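You operate a simulated robot arm through the tools that you are given. There is no shell and no other tool.

The job below is to be done with a simulated robot arm. You get a single attempt, and the scene is never put back.

TASK
Scrub the toothpaste splash off the counter and soak the brush in cold water.
Fine: tile cleaner on the green brush; plug in, brush in the basin, water up to the blue band, tap off. What is to be rubbed or washed off counts as gone when no trace of it is left.
Where things are to end (x, y in the base frame): green brush within 60 mm of [610, 100].

The check looks at the end state, three seconds after you hand in, the way a careful person would. Anything else that was tipped, shoved, dropped, spilled or broken makes it a failure.

THE ROBOT
A 6-joint arm with a two-finger parallel gripper, fixed in place. Base frame: the origin is on the floor under the middle of its stand, x ahead of it, y to its left, z up; the work surface is at about z = 840. Lengths are in mm, angles in degrees, forces in N, time in s.
With the tool pointing down near the work surface it reaches from about 340 to 760 mm from the base axis. Its first joint turns from -66.0 to 66.0 degrees. Payload 2.45 kg.
The tool frame sits at the grasp point between the pads (the TCP): z along the fingers, y along the line on which they close. The tips reach 24 mm beyond it. Largest opening 68 mm; finger width 17, thickness 10; the body of the gripper, 40 by 70 mm, starts 41 mm behind the TCP.
Orientation is that of the tool frame in the base frame, as [roll, pitch, yaw] about the fixed x, y, z axes, in that order (R = Rz(yaw) Ry(pitch) Rx(roll)). With the fingers straight down and closing along the base's y, the tool's x points along the base's -x, its y along +y and its z along -z.

THE INTERFACE
- The arm moves only by the tool step_arm. Its argument "commands" is a list that holds one entry, the list of rows, each a list of 7 numbers: the finger opening in mm, from 0 to 68, then the shift along the tool's x, y, z in mm, then the turn, a rotation vector about the tool's x, y, z in degrees. In form: [[[grip, tx, ty, tz, rx, ry, rz], ...]]. A call has 1 to 20 rows; each row is the pose to reach, as a shift and turn from the pose commanded when the call began, along the tool's axes at that moment. Each row takes 0.2 s and may step no farther than 50 mm and 8.6 degrees from the row before; otherwise, or with a gripper value out of range, the whole call is refused. A pose out of reach is approached as far as the arm can. The call stops where the force on the tool passes 50 N (or 10 N more than at its start, if that is more) or the arm is blocked; 0.2 s more then pass. The fingers move at their own pace (about 108 mm/s each) and stop on an object; they squeeze with about 30 N. The grip force told is the motor's: it shows also when the fingers shut on nothing. Time passes only in rows, and 0.2 s behind the last, so rows that repeat a pose let the fingers close. It gives the time, the measured TCP pose, the force on the tool (base axes), the opening and the grip force at its end, in the units of the frame above (readings bear some noise), with the torque about the TCP (base axes, N m) and any sound that the robot's microphone picked up.
- Cameras (640 x 400 px; columns grow to the right, rows downward): "scene" is fixed at [176.5, 423.4, 1456.4]; the picture's right is [-0.65, -0.76, 0.00], its down [-0.47, 0.40, -0.78] and it looks along [0.59, -0.51, -0.62] (base axes); focal length 227 px, centre (320, 200). "wrist" rides on the gripper at [84, 11, -75] in the tool frame; the picture's right is [-0.13, 0.99, 0.00], its down [-0.60, -0.08, -0.79] and it looks along [-0.79, -0.10, 0.61] (tool axes); focal length 251 px, centre (320, 200). There is no depth. A picture from a camera that has moved, and an enlarged one, comes with that camera's place and axes in the base frame and with its lens.
- camera(camera): a new picture of that camera. It takes no simulated time.
- inspect(camera, box): a new picture of the part [left, top, right, bottom] of that camera's present view, enlarged. It takes no simulated time.
- hand_in(): hands the job in; it is judged then, once.

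Nothing tells you positions but the pictures and the camera data. Unless the task says otherwise, let go and move clear before handing in.

The tools are called after ">>>" as name(argument=value, ...) on one line, values as JSON. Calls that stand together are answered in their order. step_arm: Moves the arm, as the interface text tells. Its arguments: {"type":"object","properties":{"commands":{"type":"array","items":{"type":"array","items":{"type":"array","items":{"type":"number"}}}}},"required":["commands"]} The other tools are called the same way: camera (camera) takes a picture; inspect (camera, box) takes an enlarged picture of a part of a camera's view; hand_in () hands the job in.

At the start:

```text
clock: 0.0
ee_pos: [502.5, 5.1, 1243.8]
tcp_rot: [-180.0, 0.1, -180.0]
contact_force: [0.3, 0.0, 0.4]
moment: [-0.01, -0.02, 0.0]
gripper_width: 67.9
grip_force: 0.1
```

scene: 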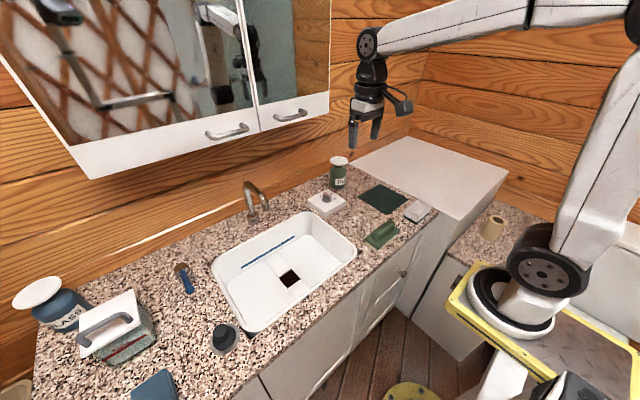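
wrist: 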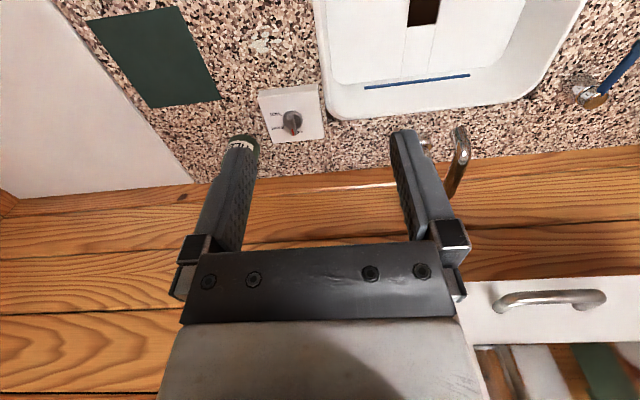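

I see a counter with a basin (drain hole, blue band), a tap at the back, a knob box, a jar, a dark green mat, a green brush, and other items to the left. I'll look closer before moving.

>>> inspect(camera="scene", box=[200, 170, 360, 340])

>>> inspect(camera="scene", box=[300, 140, 460, 260])

>>> inspect(camera="scene", box=[0, 240, 260, 400])

>>> inspect(camera="wrist", box=[60, 0, 340, 180])

>>> inspect(camera="wrist", box=[320, 0, 640, 200])

```text
2.35 times, centred on (280, 255) of scene
camera zoom: at [176.5, 423.4, 1456.4], right [-0.65, -0.76, 0.0], down [-0.47, 0.4, -0.78], along [0.59, -0.51, -0.62], focal length 535 px, centre (414, 71)
```

zoom: 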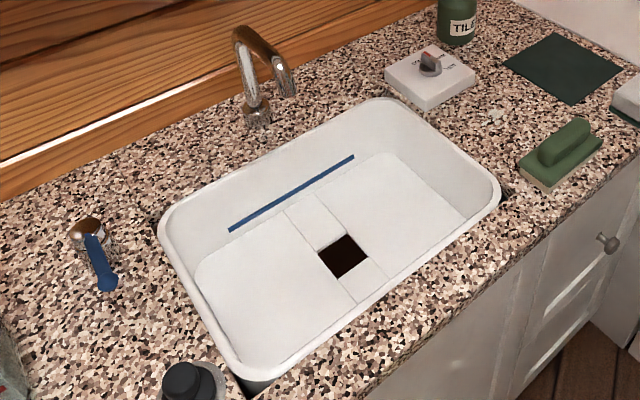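

```text
3.33 times, centred on (380, 200) of scene
camera zoom: at [176.5, 423.4, 1456.4], right [-0.65, -0.76, 0.0], down [-0.47, 0.4, -0.78], along [0.59, -0.51, -0.62], focal length 758 px, centre (120, 200)
```

zoom: 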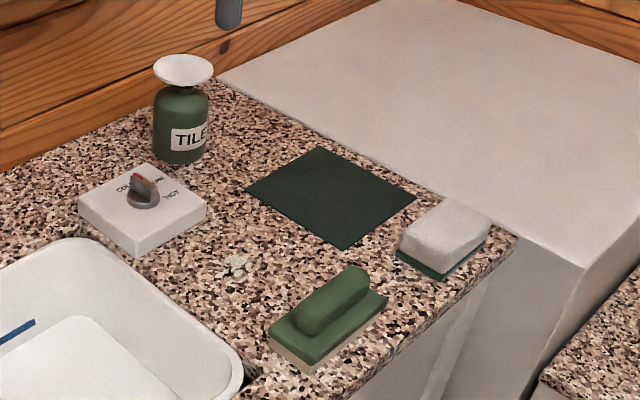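

```text
2.46 times, centred on (130, 320) of scene
camera zoom: at [176.5, 423.4, 1456.4], right [-0.65, -0.76, 0.0], down [-0.47, 0.4, -0.78], along [0.59, -0.51, -0.62], focal length 560 px, centre (788, -95)
```

zoom: 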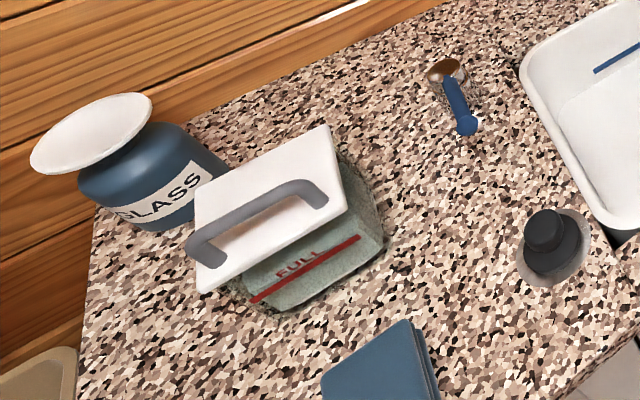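

```text
2.22 times, centred on (200, 90) of wrist
camera zoom: at [418.8, 16.0, 1317.9], right [0.13, 0.99, 0.0], down [0.6, -0.08, 0.79], along [0.79, -0.1, -0.61], focal length 559 px, centre (587, 444)
```

zoom: 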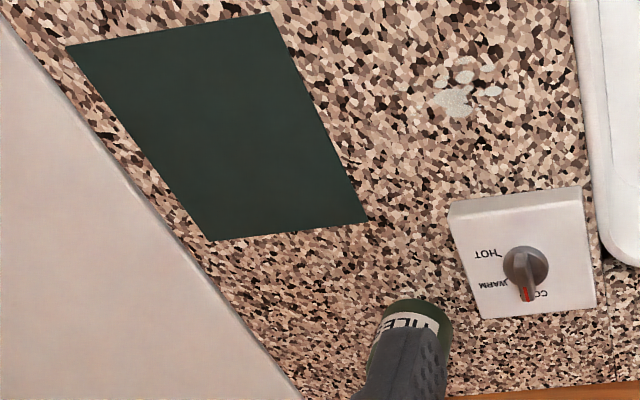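

```text
2.00 times, centred on (480, 100) of wrist
camera zoom: at [418.8, 16.0, 1317.9], right [0.13, 0.99, 0.0], down [0.6, -0.08, 0.79], along [0.79, -0.1, -0.61], focal length 503 px, centre (0, 400)
```

zoom: 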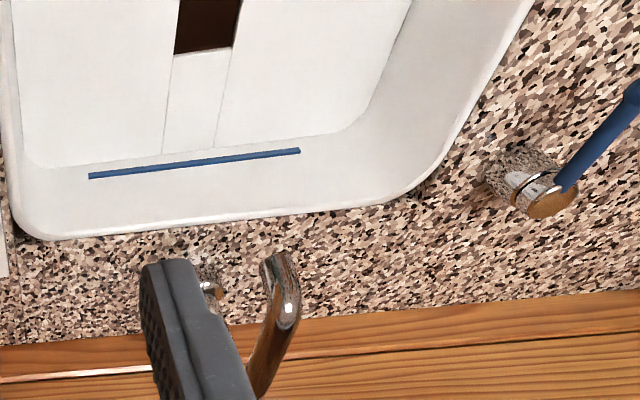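

The counter holds a TILE dispenser, a temperature selector box, the splash, the brush, a plug, a blue lever left of the basin and a tap. I'll tilt the wrist camera downward from above to measure the right-hand side of the counter.

>>> step_arm(commands=[[[68, -4, -16, 24, 0, 7.5, 0], [68, -8, -32, 48, 0, 15, 0], [68, -12, -48, 72, 0, 22.5, 0], [68, -17, -65, 94, 0, 30, 0], [68, -17, -65, 94, 0, 30, 0]]])

>>> camera(camera="wrist")

```text
clock: 1.2
ee_pos: [520.1, -59.1, 1150.7]
tcp_rot: [-180.0, -30.1, -180.0]
contact_force: [0.9, 0.0, -1.3]
moment: [-0.02, -0.01, -0.04]
gripper_width: 68.2
grip_force: 0.1
```

```text
taken
camera wrist: at [486.1, -48.5, 1256.9], right [0.11, 0.99, -0.06], down [0.92, -0.08, 0.38], along [0.38, -0.1, -0.92], focal length 251 px, centre (320, 200)
```

wrist: 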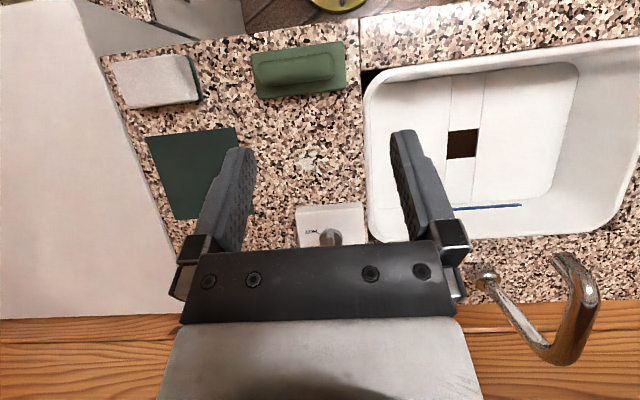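

The brush sits near (447,-102), the splash near (586,-106), and the drain near (606,196) with the basin floor around z=720. Next I look at the left side.

>>> step_arm(commands=[[[68, 0, 45, 0, 0, 0, 0], [68, 0, 90, 0, 0, 0, 0], [68, 0, 135, 0, 0, 0, 0], [68, 0, 180, 0, 0, 0, 0], [68, 0, 225, 0, 0, 0, 0], [68, 0, 270, 0, 0, 0, 0], [68, 0, 310, 0, 0, 0, 0], [68, 0, 310, 0, 0, 0, 0]]])

>>> camera(camera="wrist")

>>> inspect(camera="wrist", box=[400, 0, 640, 150])

>>> inspect(camera="wrist", box=[240, 0, 480, 240])

>>> inspect(camera="wrist", box=[0, 80, 240, 330])

```text
clock: 3.0
ee_pos: [520.9, 248.5, 1149.5]
tcp_rot: [180.0, -30.1, -179.9]
contact_force: [0.4, -0.2, 0.3]
moment: [0.01, -0.02, 0.0]
gripper_width: 68.0
grip_force: 0.1
```

```text
taken
camera wrist: at [485.2, 260.4, 1255.7], right [0.11, 0.99, -0.06], down [0.92, -0.08, 0.39], along [0.38, -0.1, -0.92], focal length 251 px, centre (320, 200)
```

wrist: 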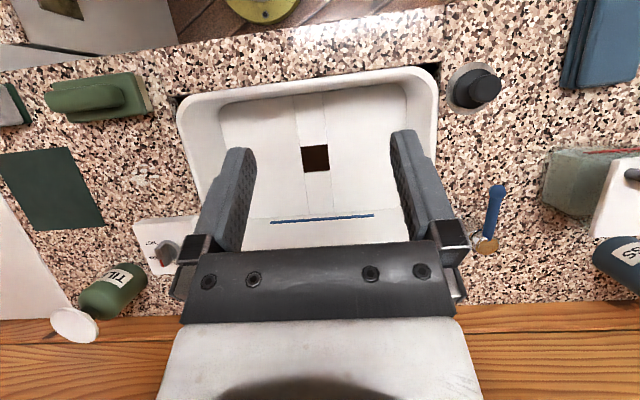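

```text
2.67 times, centred on (520, 75) of wrist
camera zoom: at [485.2, 260.4, 1255.7], right [0.11, 0.99, -0.06], down [0.92, -0.08, 0.39], along [0.38, -0.1, -0.92], focal length 670 px, centre (-213, 533)
```

zoom: 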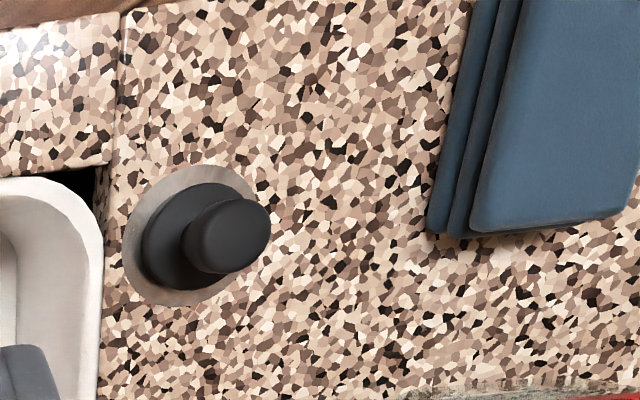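

```text
1.67 times, centred on (360, 120) of wrist
camera zoom: at [485.2, 260.4, 1255.7], right [0.11, 0.99, -0.06], down [0.92, -0.08, 0.39], along [0.38, -0.1, -0.92], focal length 419 px, centre (253, 333)
```

zoom: 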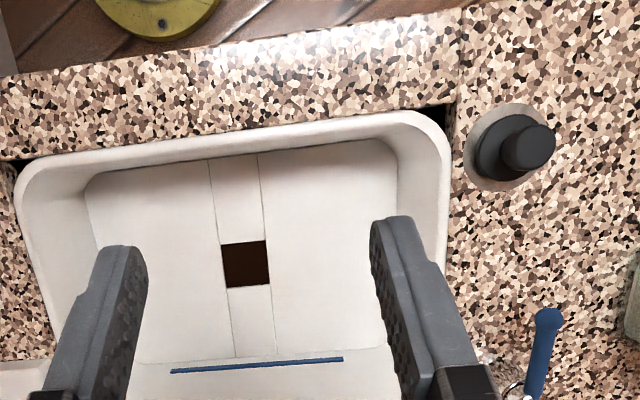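

```text
1.60 times, centred on (120, 205) of wrist
camera zoom: at [485.2, 260.4, 1255.7], right [0.11, 0.99, -0.06], down [0.92, -0.08, 0.39], along [0.38, -0.1, -0.92], focal length 402 px, centre (640, 192)
```

zoom: 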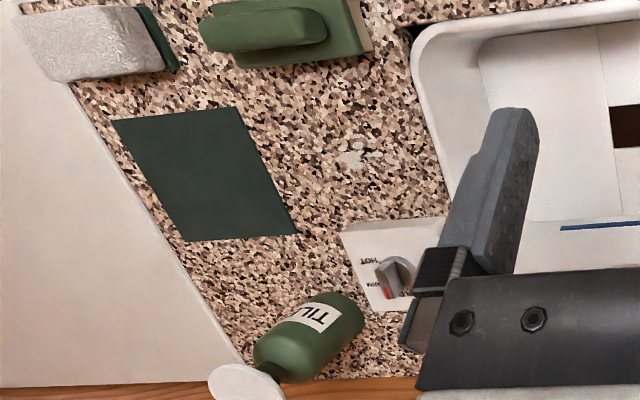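

Dispenser dish is near (807,-233,960), which is far out; plug is at the left front. I'll bring the tool upright again on the right side and have a closer look at the selector knob, then test how far the arm reaches outward when tilted.

>>> step_arm(commands=[[[68, -4, -45, -2, 0, -4, 0], [68, -8, -90, -4, 0, -8, 0], [68, -12, -135, -6, 0, -12, 0], [68, -15, -180, -8, 0, -15, 0], [68, -18, -225, -10, 0, -18, 0], [68, -21, -270, -12, 0, -21, 0], [68, -25, -315, -14, 0, -24, 0], [68, -29, -360, -17, 0, -27, 0], [68, -34, -400, -20, 0, -30, 0], [68, -34, -400, -20, 0, -30, 0]]])

>>> camera(camera="wrist")

>>> inspect(camera="wrist", box=[300, 60, 420, 140])

>>> inspect(camera="scene", box=[300, 180, 360, 220])

```text
clock: 5.2
ee_pos: [559.4, -151.3, 1150.8]
tcp_rot: [-180.0, 0.0, 179.9]
contact_force: [1.1, 0.3, 0.1]
moment: [-0.01, -0.01, 0.02]
gripper_width: 68.1
grip_force: 0.0
```

```text
taken
camera wrist: at [474.7, -140.0, 1224.7], right [0.13, 0.99, 0.0], down [0.6, -0.08, 0.79], along [0.79, -0.1, -0.61], focal length 251 px, centre (320, 200)
```

wrist: 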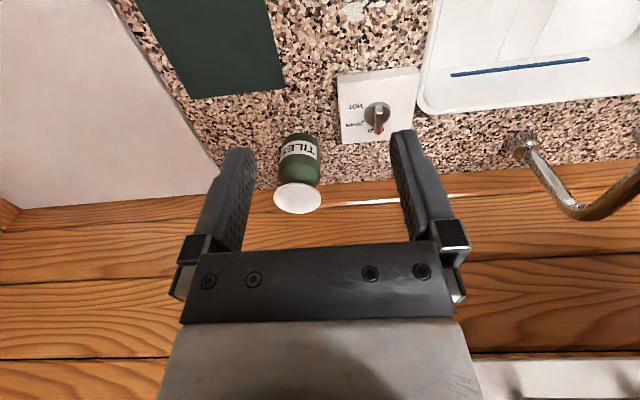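

```text
5.00 times, centred on (360, 100) of wrist
camera zoom: at [474.7, -140.0, 1224.7], right [0.13, 0.99, 0.0], down [0.6, -0.08, 0.79], along [0.79, -0.1, -0.61], focal length 1257 px, centre (120, 700)
```

zoom: 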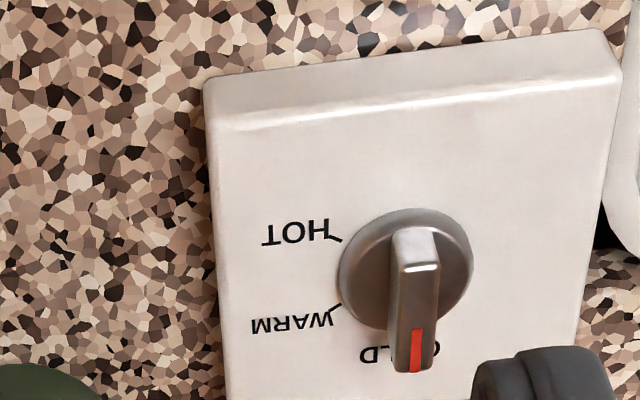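

```text
10.00 times, centred on (330, 200) of scene
camera zoom: at [176.5, 423.4, 1456.4], right [-0.65, -0.76, 0.0], down [-0.47, 0.4, -0.78], along [0.59, -0.51, -0.62], focal length 2274 px, centre (220, 200)
```

zoom: 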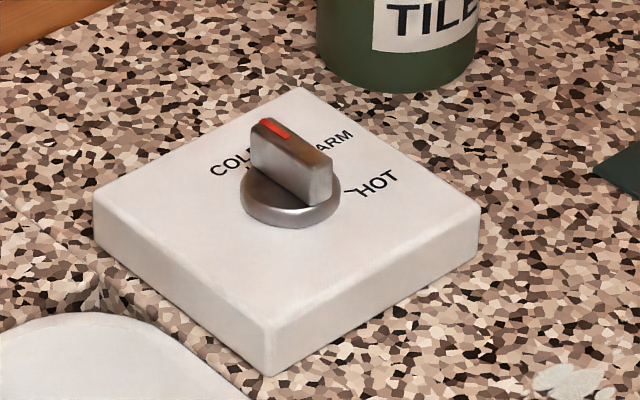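

The selector already points at COLD. I turn the tool toward the dispenser's direction and test outward reach with a tilt, staying well above everything.

>>> step_arm(commands=[[[68, -10, -5, 0, 0, 0, 8], [68, -20, -10, 0, 0, 0, 15.6], [68, -20, -10, 0, 0, 0, 15.6]]])

```text
clock: 6.0
ee_pos: [579.6, -159.2, 1152.0]
tcp_rot: [-180.0, 0.1, 164.3]
contact_force: [0.3, 0.0, -0.2]
moment: [0.01, 0.02, 0.01]
gripper_width: 68.0
grip_force: 0.0
```

>>> step_arm(commands=[[[68, -40, 0, 18, 0, -8, 0], [68, -80, 0, 36, 0, -16, 0], [68, -120, 0, 54, 0, -24, 0], [68, -160, 0, 72, 0, -30, 0], [68, -200, 0, 90, 0, -30, 0], [68, -200, 0, 90, 0, -30, 0], [68, -200, 0, 90, 0, -30, 0]]])

>>> camera(camera="scene")

>>> camera(camera="wrist")

```text
clock: 7.6
ee_pos: [771.5, -214.0, 1060.0]
tcp_rot: [180.0, 30.1, 164.3]
contact_force: [-0.4, -0.1, 0.2]
moment: [0.0, -0.02, -0.03]
gripper_width: 68.1
grip_force: 0.0
```

```text
taken
```

scene: 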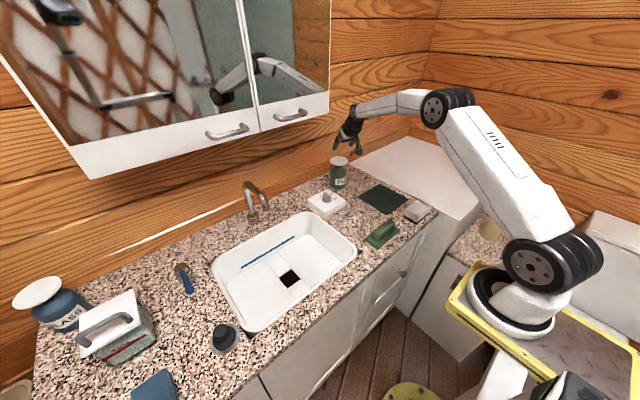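

```text
taken
camera wrist: at [668.2, -174.0, 1082.0], right [0.37, 0.93, 0.06], down [0.1, -0.11, 0.99], along [0.92, -0.36, -0.13], focal length 251 px, centre (320, 200)
```

wrist: 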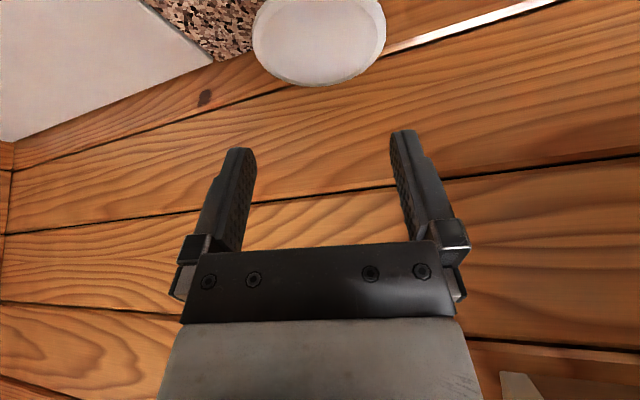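

Reach with a 30° tilt is fine at radius 800. I check whether upright works there too.

>>> step_arm(commands=[[[68, 0, 0, 0, 0, 8, 0], [68, 0, 0, 0, 0, 16, 0], [68, 0, 0, 0, 0, 24, 0], [68, 0, 0, 0, 0, 30, 0], [68, 0, 0, 0, 0, 30, 0]]])

```text
clock: 8.8
ee_pos: [736.3, -201.8, 1056.3]
tcp_rot: [180.0, 0.0, 164.5]
contact_force: [-0.1, 0.3, 0.0]
moment: [-0.02, 0.01, 0.02]
gripper_width: 68.0
grip_force: 0.1
out of reach, approached as far as the arm can: row 3, 4, 5
```

Upright reach ends at radius 763, so I'll grip the brush with a lean of about 25–30° along its handle to reach the dispenser dish. I move over near the brush to look closely at it.

>>> step_arm(commands=[[[68, 36, 6, 0, 0, 0, 8], [68, 72, 13, 0, 0, 0, 16], [68, 108, 20, 6, 0, 0, 24], [68, 144, 26, 13, 0, 0, 32], [68, 180, 33, 20, 0, 0, 40], [68, 216, 40, 28, 0, 0, 48], [68, 250, 47, 38, 0, 0, 56], [68, 284, 54, 47, 0, 0, 64], [68, 316, 59.6, 56, 0, 0, 72], [68, 316, 59.6, 56, 0, 0, 74.5], [68, 316, 59.6, 56, 0, 0, 74.5]]])

>>> camera(camera="wrist")

>>> camera(camera="scene")

```text
clock: 11.2
ee_pos: [705.0, -105.0, 1174.1]
tcp_rot: [-170.3, -1.8, 90.3]
contact_force: [-0.6, 0.5, -0.7]
moment: [0.02, 0.0, 0.0]
gripper_width: 68.2
grip_force: 0.1
out of reach, approached as far as the arm can: row 1, 2, 3, 4, 5, 6, 7, 8, 9, 10, 11
```

```text
taken
camera wrist: at [727.7, -23.0, 1247.2], right [0.98, -0.12, -0.17], down [0.06, -0.63, 0.78], along [-0.2, -0.77, -0.61], focal length 251 px, centre (320, 200)
```

wrist: 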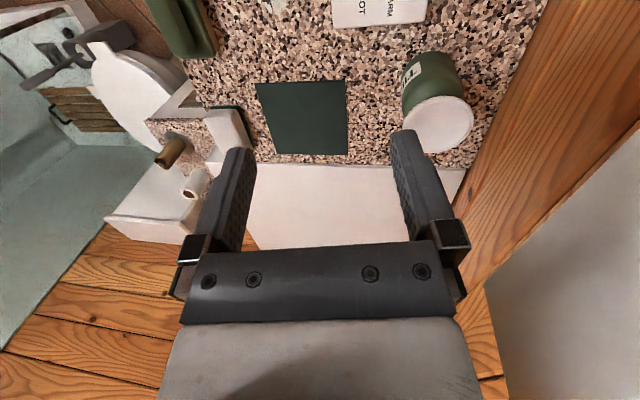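

```text
taken
```

scene: 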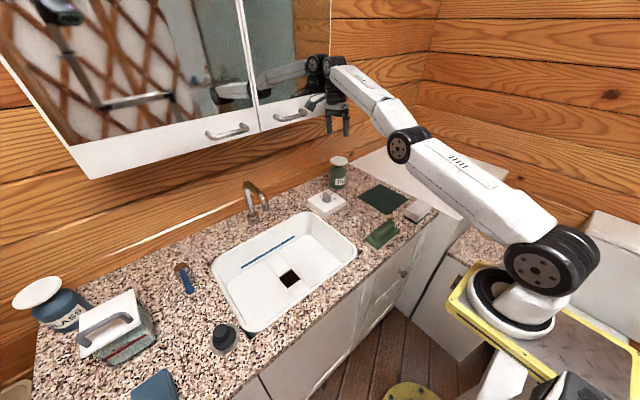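

The arm ended in an odd stretched posture near the cabinet rather than where I sent it. I look at it closely before anything else.

>>> inspect(camera="scene", box=[240, 30, 480, 190])

>>> inspect(camera="scene", box=[380, 100, 640, 300])

```text
2.50 times, centred on (360, 110) of scene
camera zoom: at [176.5, 423.4, 1456.4], right [-0.65, -0.76, 0.0], down [-0.47, 0.4, -0.78], along [0.6, -0.51, -0.62], focal length 568 px, centre (220, 425)
```

zoom: 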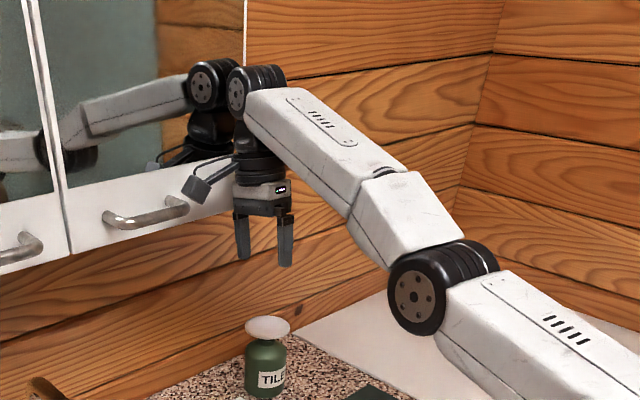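

```text
2.00 times, centred on (510, 200) of scene
camera zoom: at [176.5, 423.4, 1456.4], right [-0.65, -0.76, 0.0], down [-0.47, 0.4, -0.78], along [0.6, -0.51, -0.62], focal length 455 px, centre (-60, 200)
```

zoom: 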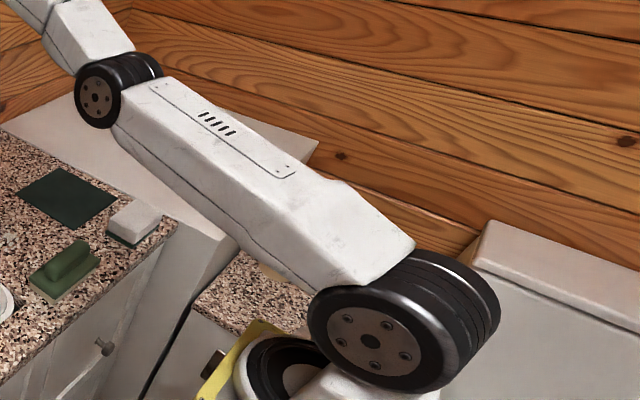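

>>> step_arm(commands=[[[68, 0, 0, 0, 0, 0, 0]]])

```text
clock: 11.6
ee_pos: [704.6, -104.4, 1174.1]
tcp_rot: [-170.5, -1.9, 90.3]
contact_force: [0.0, 0.9, -0.1]
moment: [0.02, 0.0, 0.0]
gripper_width: 68.0
grip_force: 0.0
```

The arm is near its fully stretched posture, so pulling straight back left it stuck. I first swing away from the cabinet, then come downward so the elbow folds the right way again.

>>> step_arm(commands=[[[68, -32.9, -6.3, 0, 0, 0, 0], [68, -65.9, -13.5, 0, 0, 0, 0], [68, -95.8, -21.7, 0, 0, 0, 0], [68, -95.8, -21.7, 0, 0, 0, 0]]])

>>> inspect(camera="scene", box=[280, 20, 600, 220])

```text
clock: 12.6
ee_pos: [679.4, -200.3, 1179.6]
tcp_rot: [-170.4, -1.8, 90.3]
contact_force: [0.3, -0.1, 0.3]
moment: [-0.03, -0.01, 0.03]
gripper_width: 68.1
grip_force: 0.1
out of reach, approached as far as the arm can: row 3, 4
```

```text
2.00 times, centred on (440, 120) of scene
camera zoom: at [176.5, 423.4, 1456.4], right [-0.65, -0.76, 0.0], down [-0.47, 0.4, -0.78], along [0.59, -0.51, -0.62], focal length 455 px, centre (80, 360)
```

zoom: 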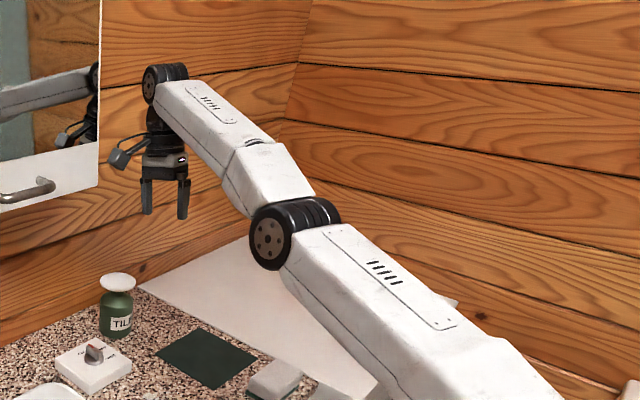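

>>> step_arm(commands=[[[68, -7.2, 21.5, 31.7, 0, 0, 0], [68, -12.6, 42.9, 68.5, 0, 0, 0], [68, -18, 64.2, 105.4, 0, 0, 0], [68, -17.2, 60.1, 141.6, 0, 0, 0], [68, -10.5, 37, 160.8, 0, 0, 0], [68, -10.5, 37, 160.8, 0, 0, 0]]])

>>> inspect(camera="scene", box=[280, 20, 600, 220])

```text
clock: 14.0
ee_pos: [688.2, -205.9, 1016.0]
tcp_rot: [-170.5, -1.7, 90.3]
contact_force: [-0.1, -0.1, -0.2]
moment: [0.02, 0.0, 0.0]
gripper_width: 68.2
grip_force: 0.1
out of reach, approached as far as the arm can: row 1, 2, 3, 4
```

```text
2.00 times, centred on (440, 120) of scene
camera zoom: at [176.5, 423.4, 1456.4], right [-0.65, -0.76, 0.0], down [-0.47, 0.4, -0.78], along [0.59, -0.51, -0.62], focal length 455 px, centre (80, 360)
```

zoom: 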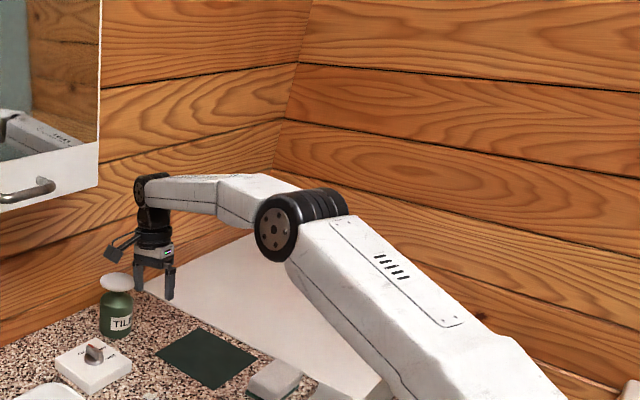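

The elbow is folded correctly again. Now I retract to a spot above the brush to look at it.

>>> step_arm(commands=[[[68, 20, -33, 7, -1.5, 0, 0], [68, 41, -66, 14, -3, 0, 0], [68, 62, -100, 21, -4.5, 0, 0], [68, 83, -134, 28, -6, 0, 0], [68, 104, -168, 35, -7.5, 0, 0], [68, 126, -202, 43, -8.5, 0, 0], [68, 147, -235, 50.3, -9.5, 0, 0], [68, 147, -235, 50.3, -9.5, 0, 0]]])

>>> camera(camera="wrist")

>>> camera(camera="scene")

```text
clock: 15.8
ee_pos: [445.2, -61.0, 1011.4]
tcp_rot: [-179.9, -1.8, 90.3]
contact_force: [0.2, 0.4, -1.0]
moment: [-0.02, 0.01, 0.02]
gripper_width: 68.2
grip_force: 0.0
```

```text
taken
camera wrist: at [456.5, 21.3, 1087.1], right [0.99, -0.12, 0.0], down [-0.08, -0.63, 0.77], along [-0.1, -0.77, -0.63], focal length 251 px, centre (320, 200)
```

wrist: 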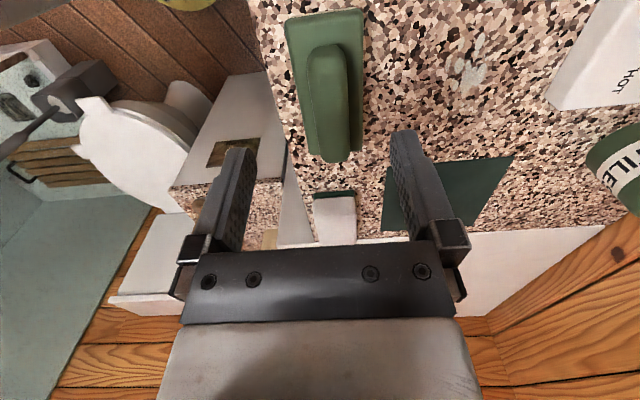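

```text
taken
```

scene: 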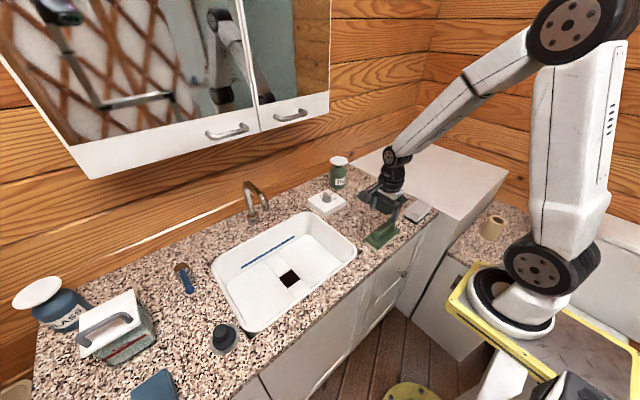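

>>> inspect(camera="wrist", box=[250, 0, 410, 180])

>>> inspect(camera="wrist", box=[420, 20, 540, 110])

>>> inspect(camera="scene", box=[350, 215, 410, 255])

```text
2.22 times, centred on (330, 90) of wrist
camera zoom: at [456.5, 21.3, 1087.1], right [0.99, -0.12, 0.0], down [-0.08, -0.63, 0.77], along [-0.1, -0.77, -0.63], focal length 559 px, centre (298, 444)
```

zoom: 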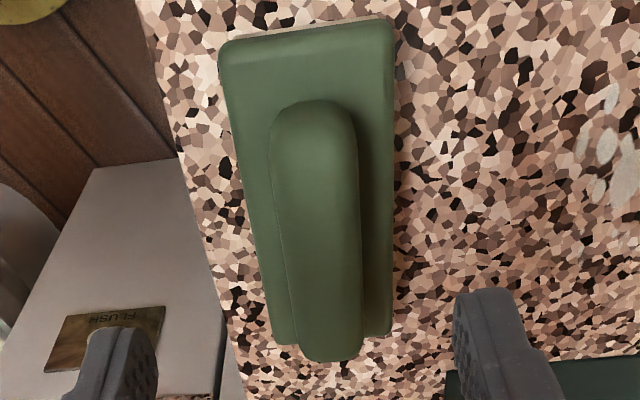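

```text
4.44 times, centred on (480, 65) of wrist
camera zoom: at [456.5, 21.3, 1087.1], right [0.99, -0.12, 0.0], down [-0.08, -0.63, 0.77], along [-0.1, -0.77, -0.63], focal length 1118 px, centre (-391, 800)
```

zoom: 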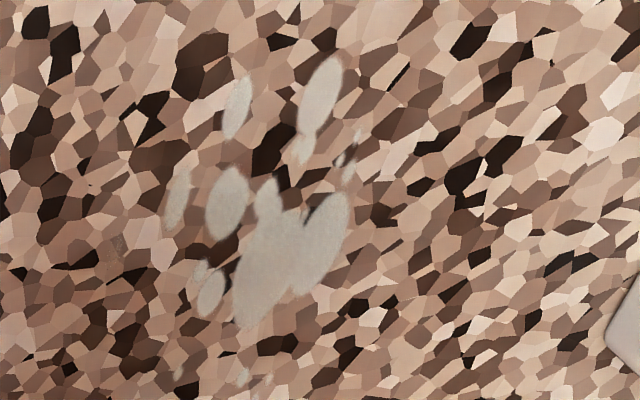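

```text
10.00 times, centred on (380, 235) of scene
camera zoom: at [176.4, 423.4, 1456.4], right [-0.65, -0.76, 0.0], down [-0.47, 0.4, -0.78], along [0.6, -0.51, -0.62], focal length 2274 px, centre (-280, -150)
```

zoom: 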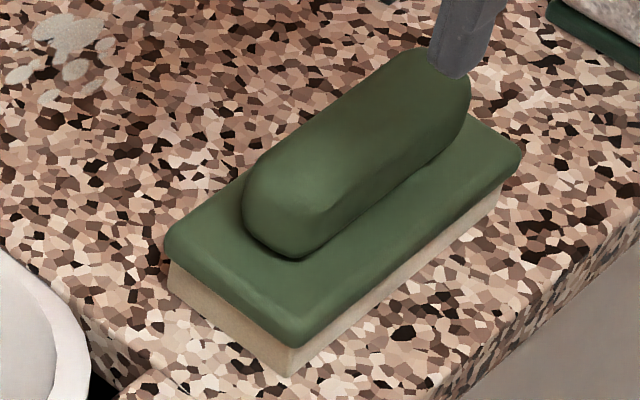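

The brush lies along y, centred near (449.5,-103), about 132×58 mm, handle top near z=889. I lean the tool 28° along the handle and go to a pre-grasp above it.

>>> step_arm(commands=[[[68, -11, 1, 5, 0, -7.5, 0], [68, -22, 2, 20, 0, -15, 0], [68, -33, 3, 40, 0, -22.5, 0], [68, -43.9, 4.2, 59.7, 0, -29.8, 0], [68, -43.9, 4.2, 59.7, 0, -29.8, 0]]])

>>> camera(camera="wrist")

>>> inspect(camera="scene", box=[330, 170, 450, 260])

```text
clock: 17.0
ee_pos: [451.1, -102.7, 949.8]
tcp_rot: [-179.9, 28.1, 90.4]
contact_force: [0.7, 0.5, -1.0]
moment: [0.01, 0.01, -0.03]
gripper_width: 68.1
grip_force: 0.0
```

```text
taken
camera wrist: at [461.4, 7.4, 975.0], right [0.99, -0.11, 0.06], down [-0.08, -0.16, 0.98], along [-0.1, -0.98, -0.17], focal length 251 px, centre (320, 200)
```

wrist: 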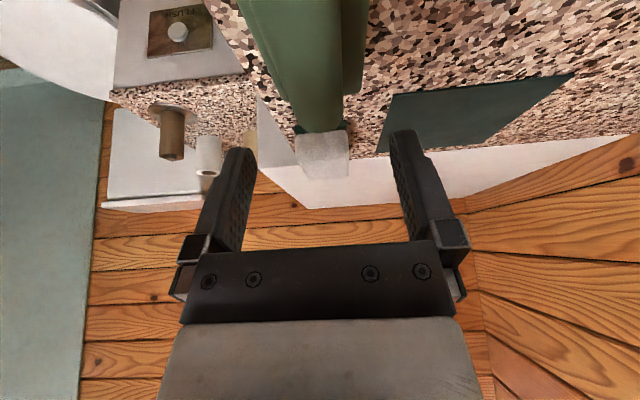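

```text
4.44 times, centred on (390, 215) of scene
camera zoom: at [176.5, 423.4, 1456.4], right [-0.65, -0.76, 0.0], down [-0.47, 0.4, -0.78], along [0.6, -0.51, -0.62], focal length 1011 px, centre (9, 133)
```

zoom: 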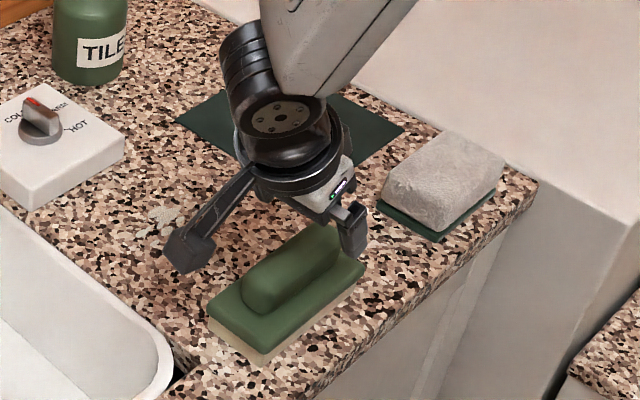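

>>> step_arm(commands=[[[68, 12, -1, 22, 0, 0, 0], [68, 23.6, -1.5, 44.1, 0, 0, 0], [68, 23.6, -1.5, 44.1, 0, 0, 0]]])

>>> camera(camera="wrist")

>>> inspect(camera="scene", box=[350, 195, 420, 255])

```text
clock: 17.8
ee_pos: [449.2, -103.1, 900.6]
tcp_rot: [180.0, 27.9, 90.4]
contact_force: [0.1, -0.6, -0.3]
moment: [0.01, 0.02, -0.01]
gripper_width: 67.9
grip_force: 0.1
```

```text
taken
camera wrist: at [459.8, 6.6, 926.1], right [0.99, -0.11, 0.06], down [-0.08, -0.16, 0.98], along [-0.1, -0.98, -0.17], focal length 251 px, centre (320, 200)
```

wrist: 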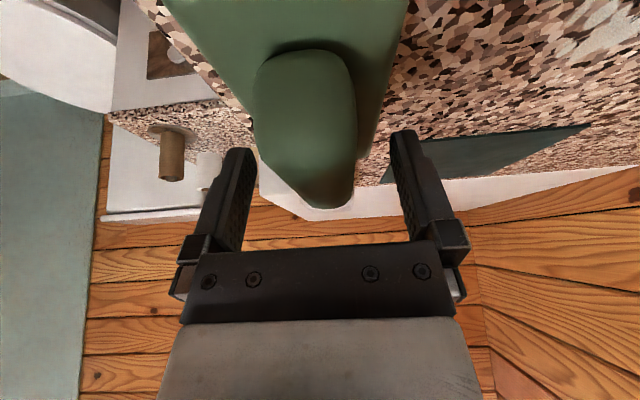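

```text
6.67 times, centred on (385, 225) of scene
camera zoom: at [176.5, 423.4, 1456.4], right [-0.65, -0.76, 0.0], down [-0.47, 0.4, -0.78], along [0.59, -0.51, -0.62], focal length 1516 px, centre (-113, 33)
```

zoom: 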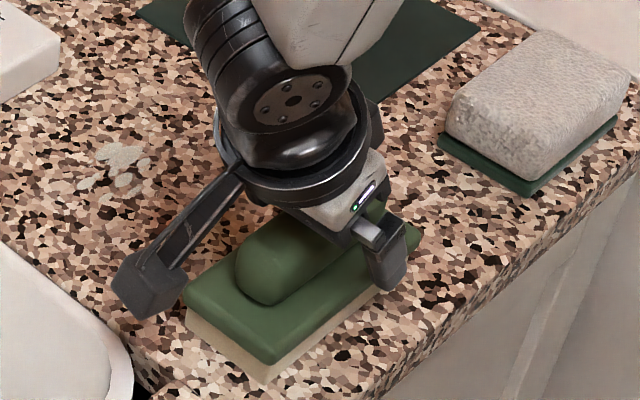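

>>> step_arm(commands=[[[68, 3.3, 0, 6.2, 0, 0, 0], [50, 3.3, 0, 6.2, 0, 0, 0], [30, 3.3, 0, 6.2, 0, 0, 0], [15, 3.3, 0, 6.2, 0, 0, 0], [15, 3.3, 0, 6.2, 0, 0, 0]]])

>>> camera(camera="wrist")

>>> inspect(camera="scene", box=[350, 195, 420, 255])

```text
clock: 19.0
ee_pos: [449.2, -102.7, 893.7]
tcp_rot: [-179.9, 28.0, 90.3]
contact_force: [1.8, -1.1, 1.5]
moment: [-0.01, -0.01, 0.02]
gripper_width: 55.2
grip_force: 29.9
```

```text
taken
camera wrist: at [460.0, 6.6, 919.5], right [0.99, -0.11, 0.06], down [-0.08, -0.16, 0.98], along [-0.1, -0.98, -0.17], focal length 251 px, centre (320, 200)
```

wrist: 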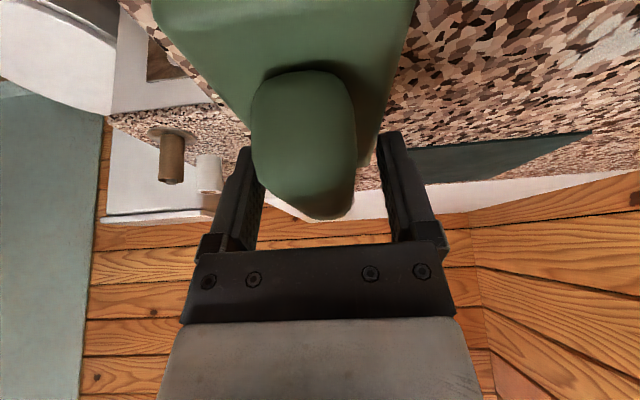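

```text
6.67 times, centred on (385, 225) of scene
camera zoom: at [176.5, 423.4, 1456.4], right [-0.65, -0.76, 0.0], down [-0.47, 0.4, -0.78], along [0.59, -0.51, -0.62], focal length 1516 px, centre (-113, 33)
```

zoom: 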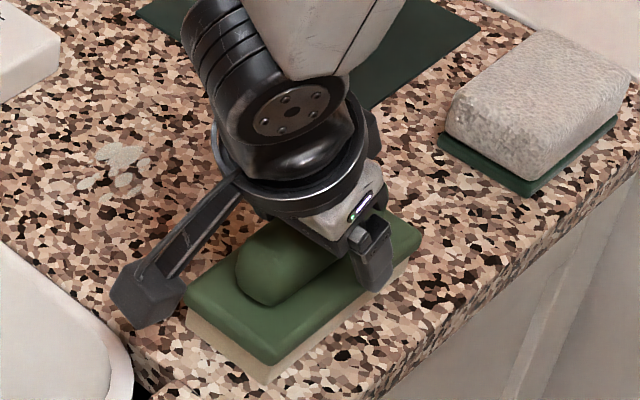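

The fingers stopped at 55 mm, so the tips caught the plate's edges rather than the handle. I open, rise 9 mm and close again on the handle.

>>> step_arm(commands=[[[68, 0, 0, 0, 0, 0, 0], [68, 0, 0, 0, 0, 0, 0], [68, -4.2, 0, -8, 0, 0, 0], [50, -4.2, 0, -8, 0, 0, 0], [30, -4.2, 0, -8, 0, 0, 0], [15, -4.2, 0, -8, 0, 0, 0], [15, -4.2, 0, -8, 0, 0, 0]]])

>>> camera(camera="wrist")

>>> inspect(camera="scene", box=[350, 195, 420, 255])

```text
clock: 20.6
ee_pos: [449.2, -102.2, 902.4]
tcp_rot: [-179.9, 28.0, 90.2]
contact_force: [-0.4, 1.8, 1.7]
moment: [0.05, 0.06, -0.13]
gripper_width: 29.5
grip_force: 30.1
```

```text
taken
camera wrist: at [460.1, 7.2, 928.3], right [0.99, -0.11, 0.06], down [-0.08, -0.16, 0.98], along [-0.1, -0.98, -0.17], focal length 251 px, centre (320, 200)
```

wrist: 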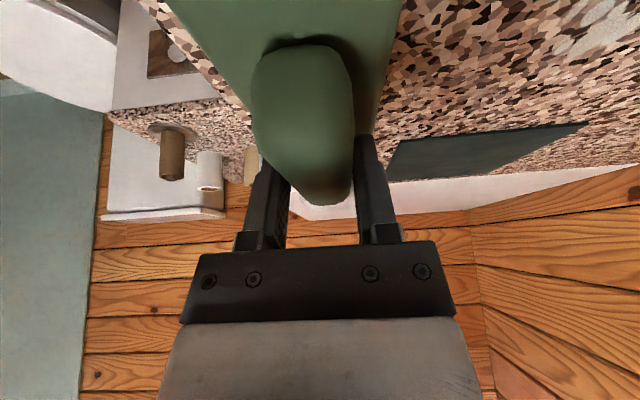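

```text
6.67 times, centred on (385, 225) of scene
camera zoom: at [176.4, 423.4, 1456.4], right [-0.65, -0.76, 0.0], down [-0.47, 0.4, -0.78], along [0.6, -0.51, -0.62], focal length 1516 px, centre (-113, 33)
```

zoom: 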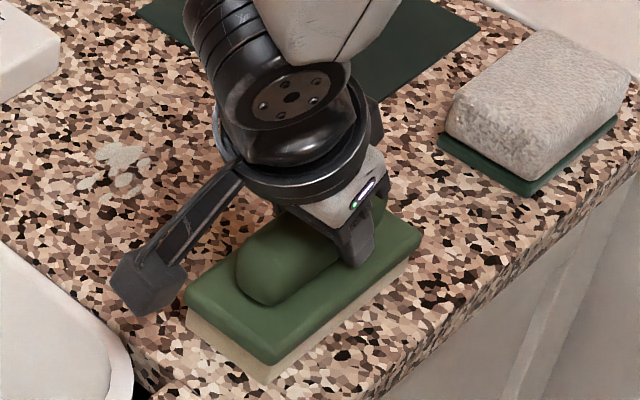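

Gripped the handle at 29.5 mm. I lift gently and check.

>>> step_arm(commands=[[[12, -4.7, 0, -8.8, 0, 0, 0], [12, -9.4, 0, -17.7, 0, 0, 0], [12, -23.5, 0, -44, 0, 0, 0], [12, -42, 0, -79.5, 0, 0, 0], [12, -42, 0, -79.5, 0, 0, 0]]])

>>> camera(camera="wrist")

>>> inspect(camera="scene", box=[330, 160, 450, 260])

```text
clock: 21.8
ee_pos: [448.3, -100.1, 995.3]
tcp_rot: [-179.9, 28.0, 90.3]
contact_force: [-0.8, -0.1, 0.1]
moment: [0.02, -0.01, -0.02]
gripper_width: 12.2
grip_force: 0.1
```

```text
taken
camera wrist: at [458.6, 9.2, 1020.2], right [0.99, -0.11, 0.06], down [-0.08, -0.16, 0.98], along [-0.1, -0.98, -0.17], focal length 251 px, centre (320, 200)
```

wrist: 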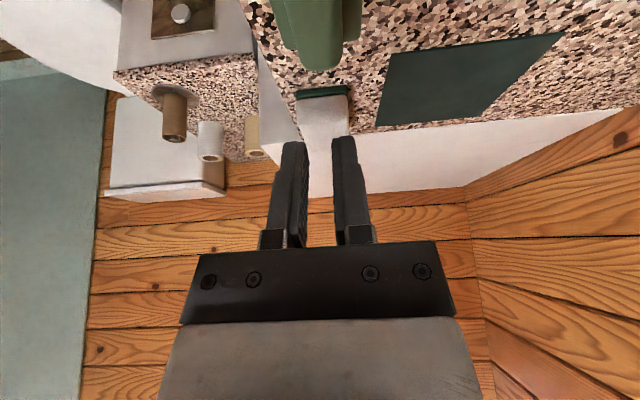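

```text
4.00 times, centred on (390, 210) of scene
camera zoom: at [176.5, 423.4, 1456.4], right [-0.65, -0.76, 0.0], down [-0.47, 0.4, -0.78], along [0.59, -0.51, -0.62], focal length 910 px, centre (40, 160)
```

zoom: 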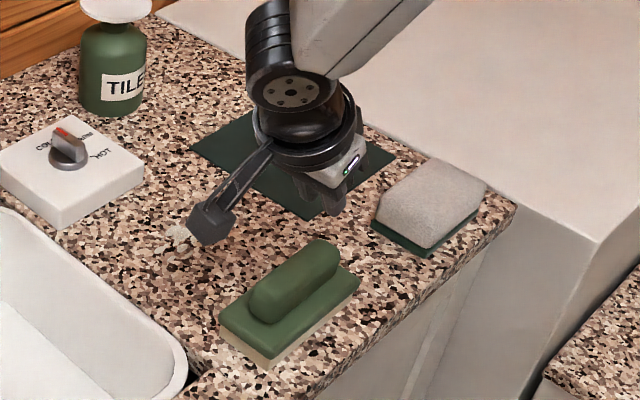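

The brush slipped out of the grip because only the rounded handle top was held; it is still in its place. I back off to look at it from the side for the real heights.

>>> step_arm(commands=[[[68, 36, 0, -17, 0, 0, 0], [68, 73, 0, -34, 0, 0, 0], [68, 110, 0, -48, 0, 0, 0], [68, 147, 0, -50, 0, 0, 0], [68, 182, 0, -38, 0, 0, 0], [68, 214, 0, -23.2, 0, 0, 0], [68, 214, 0, -23.2, 0, 0, 0]]])

>>> camera(camera="wrist")

>>> inspect(camera="wrist", box=[240, 60, 420, 180])

>>> inspect(camera="scene", box=[350, 210, 420, 260])

```text
clock: 23.4
ee_pos: [448.3, 97.3, 911.4]
tcp_rot: [180.0, 28.0, 90.3]
contact_force: [-0.1, 0.7, 0.4]
moment: [0.01, 0.0, 0.02]
gripper_width: 68.1
grip_force: 0.0
```

```text
taken
camera wrist: at [459.2, 207.5, 936.7], right [0.99, -0.11, 0.06], down [-0.08, -0.16, 0.98], along [-0.1, -0.98, -0.17], focal length 251 px, centre (320, 200)
```

wrist: 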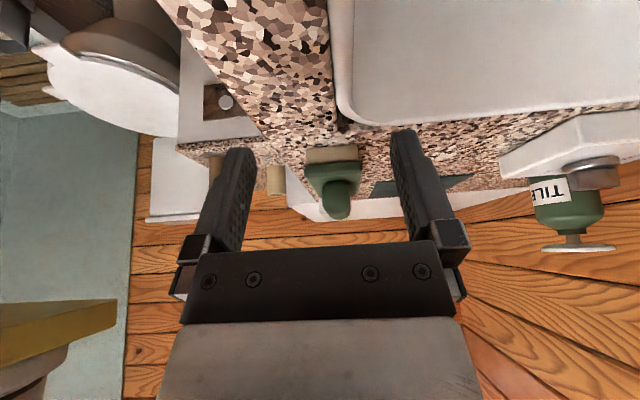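

```text
3.33 times, centred on (330, 120) of wrist
camera zoom: at [459.2, 207.5, 936.7], right [0.99, -0.11, 0.06], down [-0.08, -0.16, 0.98], along [-0.1, -0.98, -0.17], focal length 838 px, centre (287, 467)
```

zoom: 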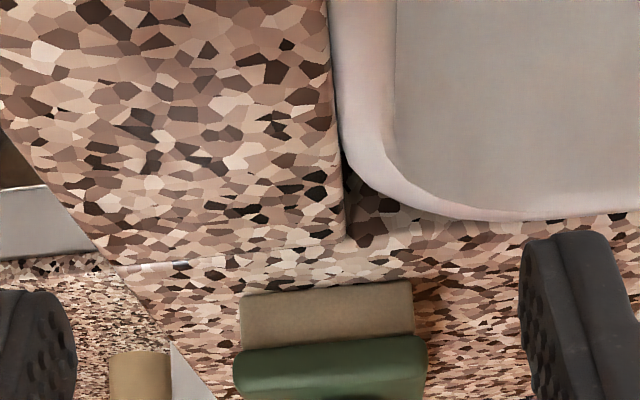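

```text
8.00 times, centred on (385, 235) of scene
camera zoom: at [176.5, 423.4, 1456.4], right [-0.65, -0.76, 0.0], down [-0.47, 0.4, -0.78], along [0.6, -0.51, -0.62], focal length 1819 px, centre (-200, -80)
```

zoom: 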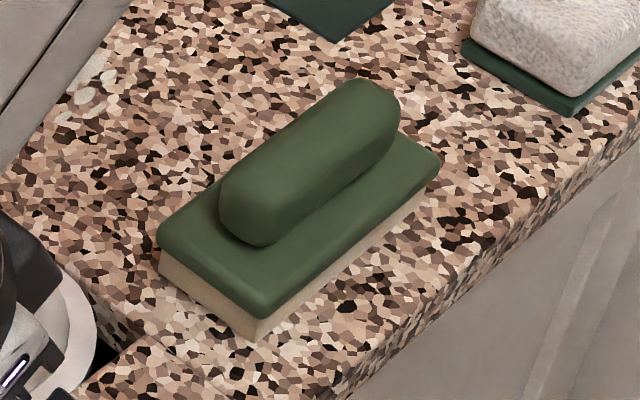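

>>> inspect(camera="wrist", box=[280, 130, 390, 230])

>>> inspect(camera="wrist", box=[480, 110, 640, 270])

```text
4.00 times, centred on (335, 180) of wrist
camera zoom: at [459.2, 207.5, 936.7], right [0.99, -0.11, 0.06], down [-0.08, -0.16, 0.98], along [-0.1, -0.98, -0.17], focal length 1006 px, centre (260, 280)
```

zoom: 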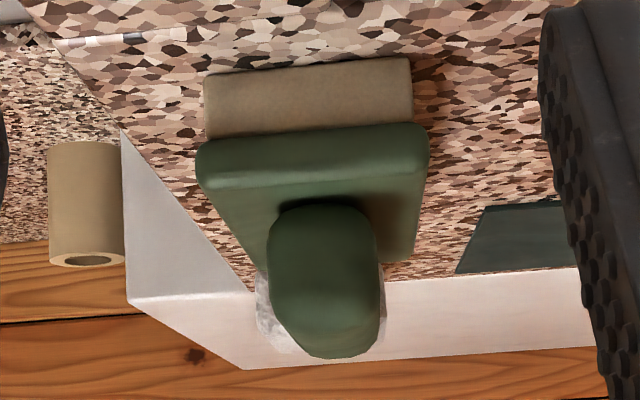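

```text
2.50 times, centred on (560, 190) of wrist
camera zoom: at [459.2, 207.5, 936.7], right [0.99, -0.11, 0.06], down [-0.08, -0.16, 0.98], along [-0.1, -0.98, -0.17], focal length 629 px, centre (-280, 225)
```

zoom: 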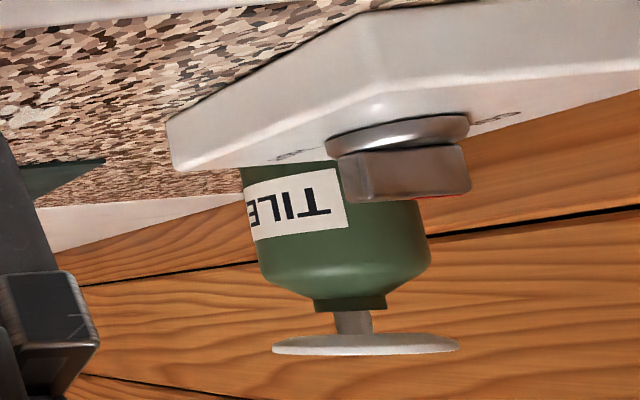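

>>> inspect(camera="wrist", box=[315, 170, 360, 225])

```text
7.27 times, centred on (338, 198) of wrist
camera zoom: at [459.2, 207.5, 936.7], right [0.99, -0.11, 0.06], down [-0.08, -0.16, 0.98], along [-0.1, -0.98, -0.17], focal length 1829 px, centre (193, 218)
```

zoom: 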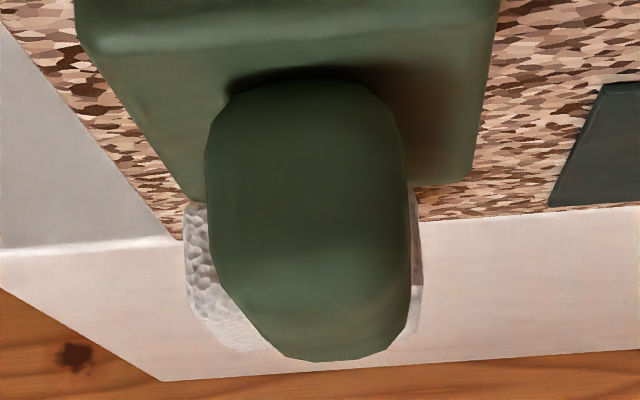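

The side view shows the plate top near z=871 and the handle top near z=905, handle about 30 mm wide. I regrasp with the TCP near z=899 and lift very slowly.

>>> step_arm(commands=[[[68, -36.4, 0, -25.9, 0, 0, 0], [68, -81.7, 0, -47.1, 0, 0, 0], [68, -121.4, 0, -26, 0, 0, 0], [68, -161.1, 0, -4.9, 0, 0, 0], [68, -196.4, 1, 13.8, 0, 0, 0], [68, -208.3, 1, 25.7, 0, 0, 0], [68, -187.2, 1, 65.4, 0, 0, 0], [68, -175.4, 1, 87.5, 0, 0, 0], [68, -167.2, 1, 102.9, 0, 0, 0], [68, -167.2, 1, 102.9, 0, 0, 0]]])

>>> step_arm(commands=[[[45, 0, 0, 0, 0, 0, 0], [20, 0, 0, 0, 0, 0, 0], [5, 0, 0, 0, 0, 0, 0], [0, 0, 0, 0, 0, 0, 0], [0, 0, 0, 0, 0, 0, 0], [0, 0, 0, 0, 0, 0, 0]]])

>>> camera(camera="wrist")

>>> inspect(camera="scene", box=[350, 195, 420, 255])

```text
clock: 25.6
ee_pos: [451.6, -98.9, 900.7]
tcp_rot: [179.9, 28.0, 90.2]
contact_force: [0.0, 0.6, 0.8]
moment: [0.03, 0.01, -0.03]
gripper_width: 68.1
grip_force: 0.1
```

```text
clock: 27.0
ee_pos: [451.8, -99.9, 900.1]
tcp_rot: [-179.9, 27.9, 90.4]
contact_force: [0.5, 0.4, 0.2]
moment: [0.03, 0.03, 0.0]
gripper_width: 29.8
grip_force: 30.1
```

```text
taken
camera wrist: at [462.1, 9.9, 926.2], right [0.99, -0.11, 0.06], down [-0.08, -0.16, 0.98], along [-0.1, -0.98, -0.17], focal length 251 px, centre (320, 200)
```

wrist: 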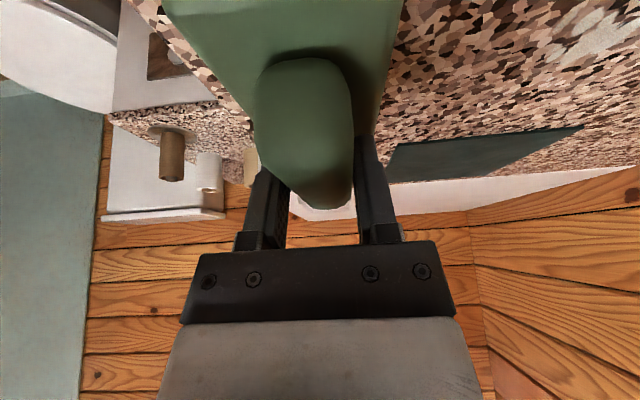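

```text
6.67 times, centred on (385, 225) of scene
camera zoom: at [176.5, 423.4, 1456.4], right [-0.65, -0.76, 0.0], down [-0.47, 0.4, -0.78], along [0.59, -0.51, -0.62], focal length 1516 px, centre (-113, 33)
```

zoom: 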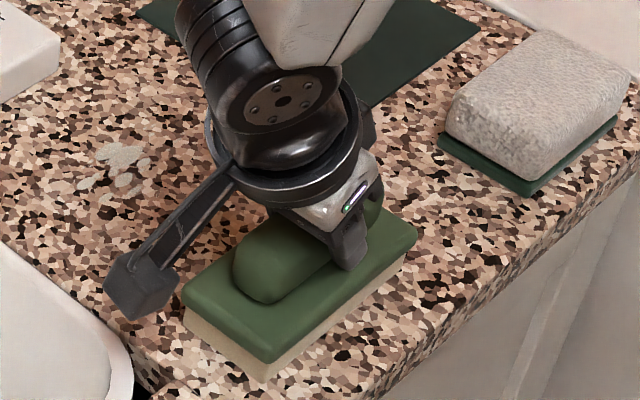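

>>> step_arm(commands=[[[0, -0.9, 0, -1.8, 0, 0, 0], [0, -1.9, 0, -3.5, 0, 0, 0], [0, -2.8, 0, -5.3, 0, 0, 0], [0, -3.8, 0, -7.1, 0, 0, 0], [0, -4.7, 0, -8.8, 0, 0, 0]]])

>>> inspect(camera="scene", box=[350, 195, 420, 255])

```text
clock: 28.2
ee_pos: [450.7, -98.1, 909.6]
tcp_rot: [-179.9, 28.0, 90.4]
contact_force: [0.1, 0.5, -1.1]
moment: [0.01, 0.01, 0.01]
gripper_width: 29.7
grip_force: 29.8
```

```text
6.67 times, centred on (385, 225) of scene
camera zoom: at [176.5, 423.4, 1456.4], right [-0.65, -0.76, 0.0], down [-0.47, 0.4, -0.78], along [0.59, -0.51, -0.62], focal length 1516 px, centre (-113, 33)
```

zoom: 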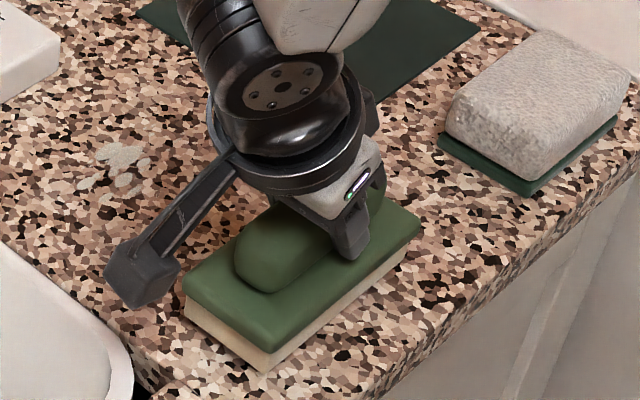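

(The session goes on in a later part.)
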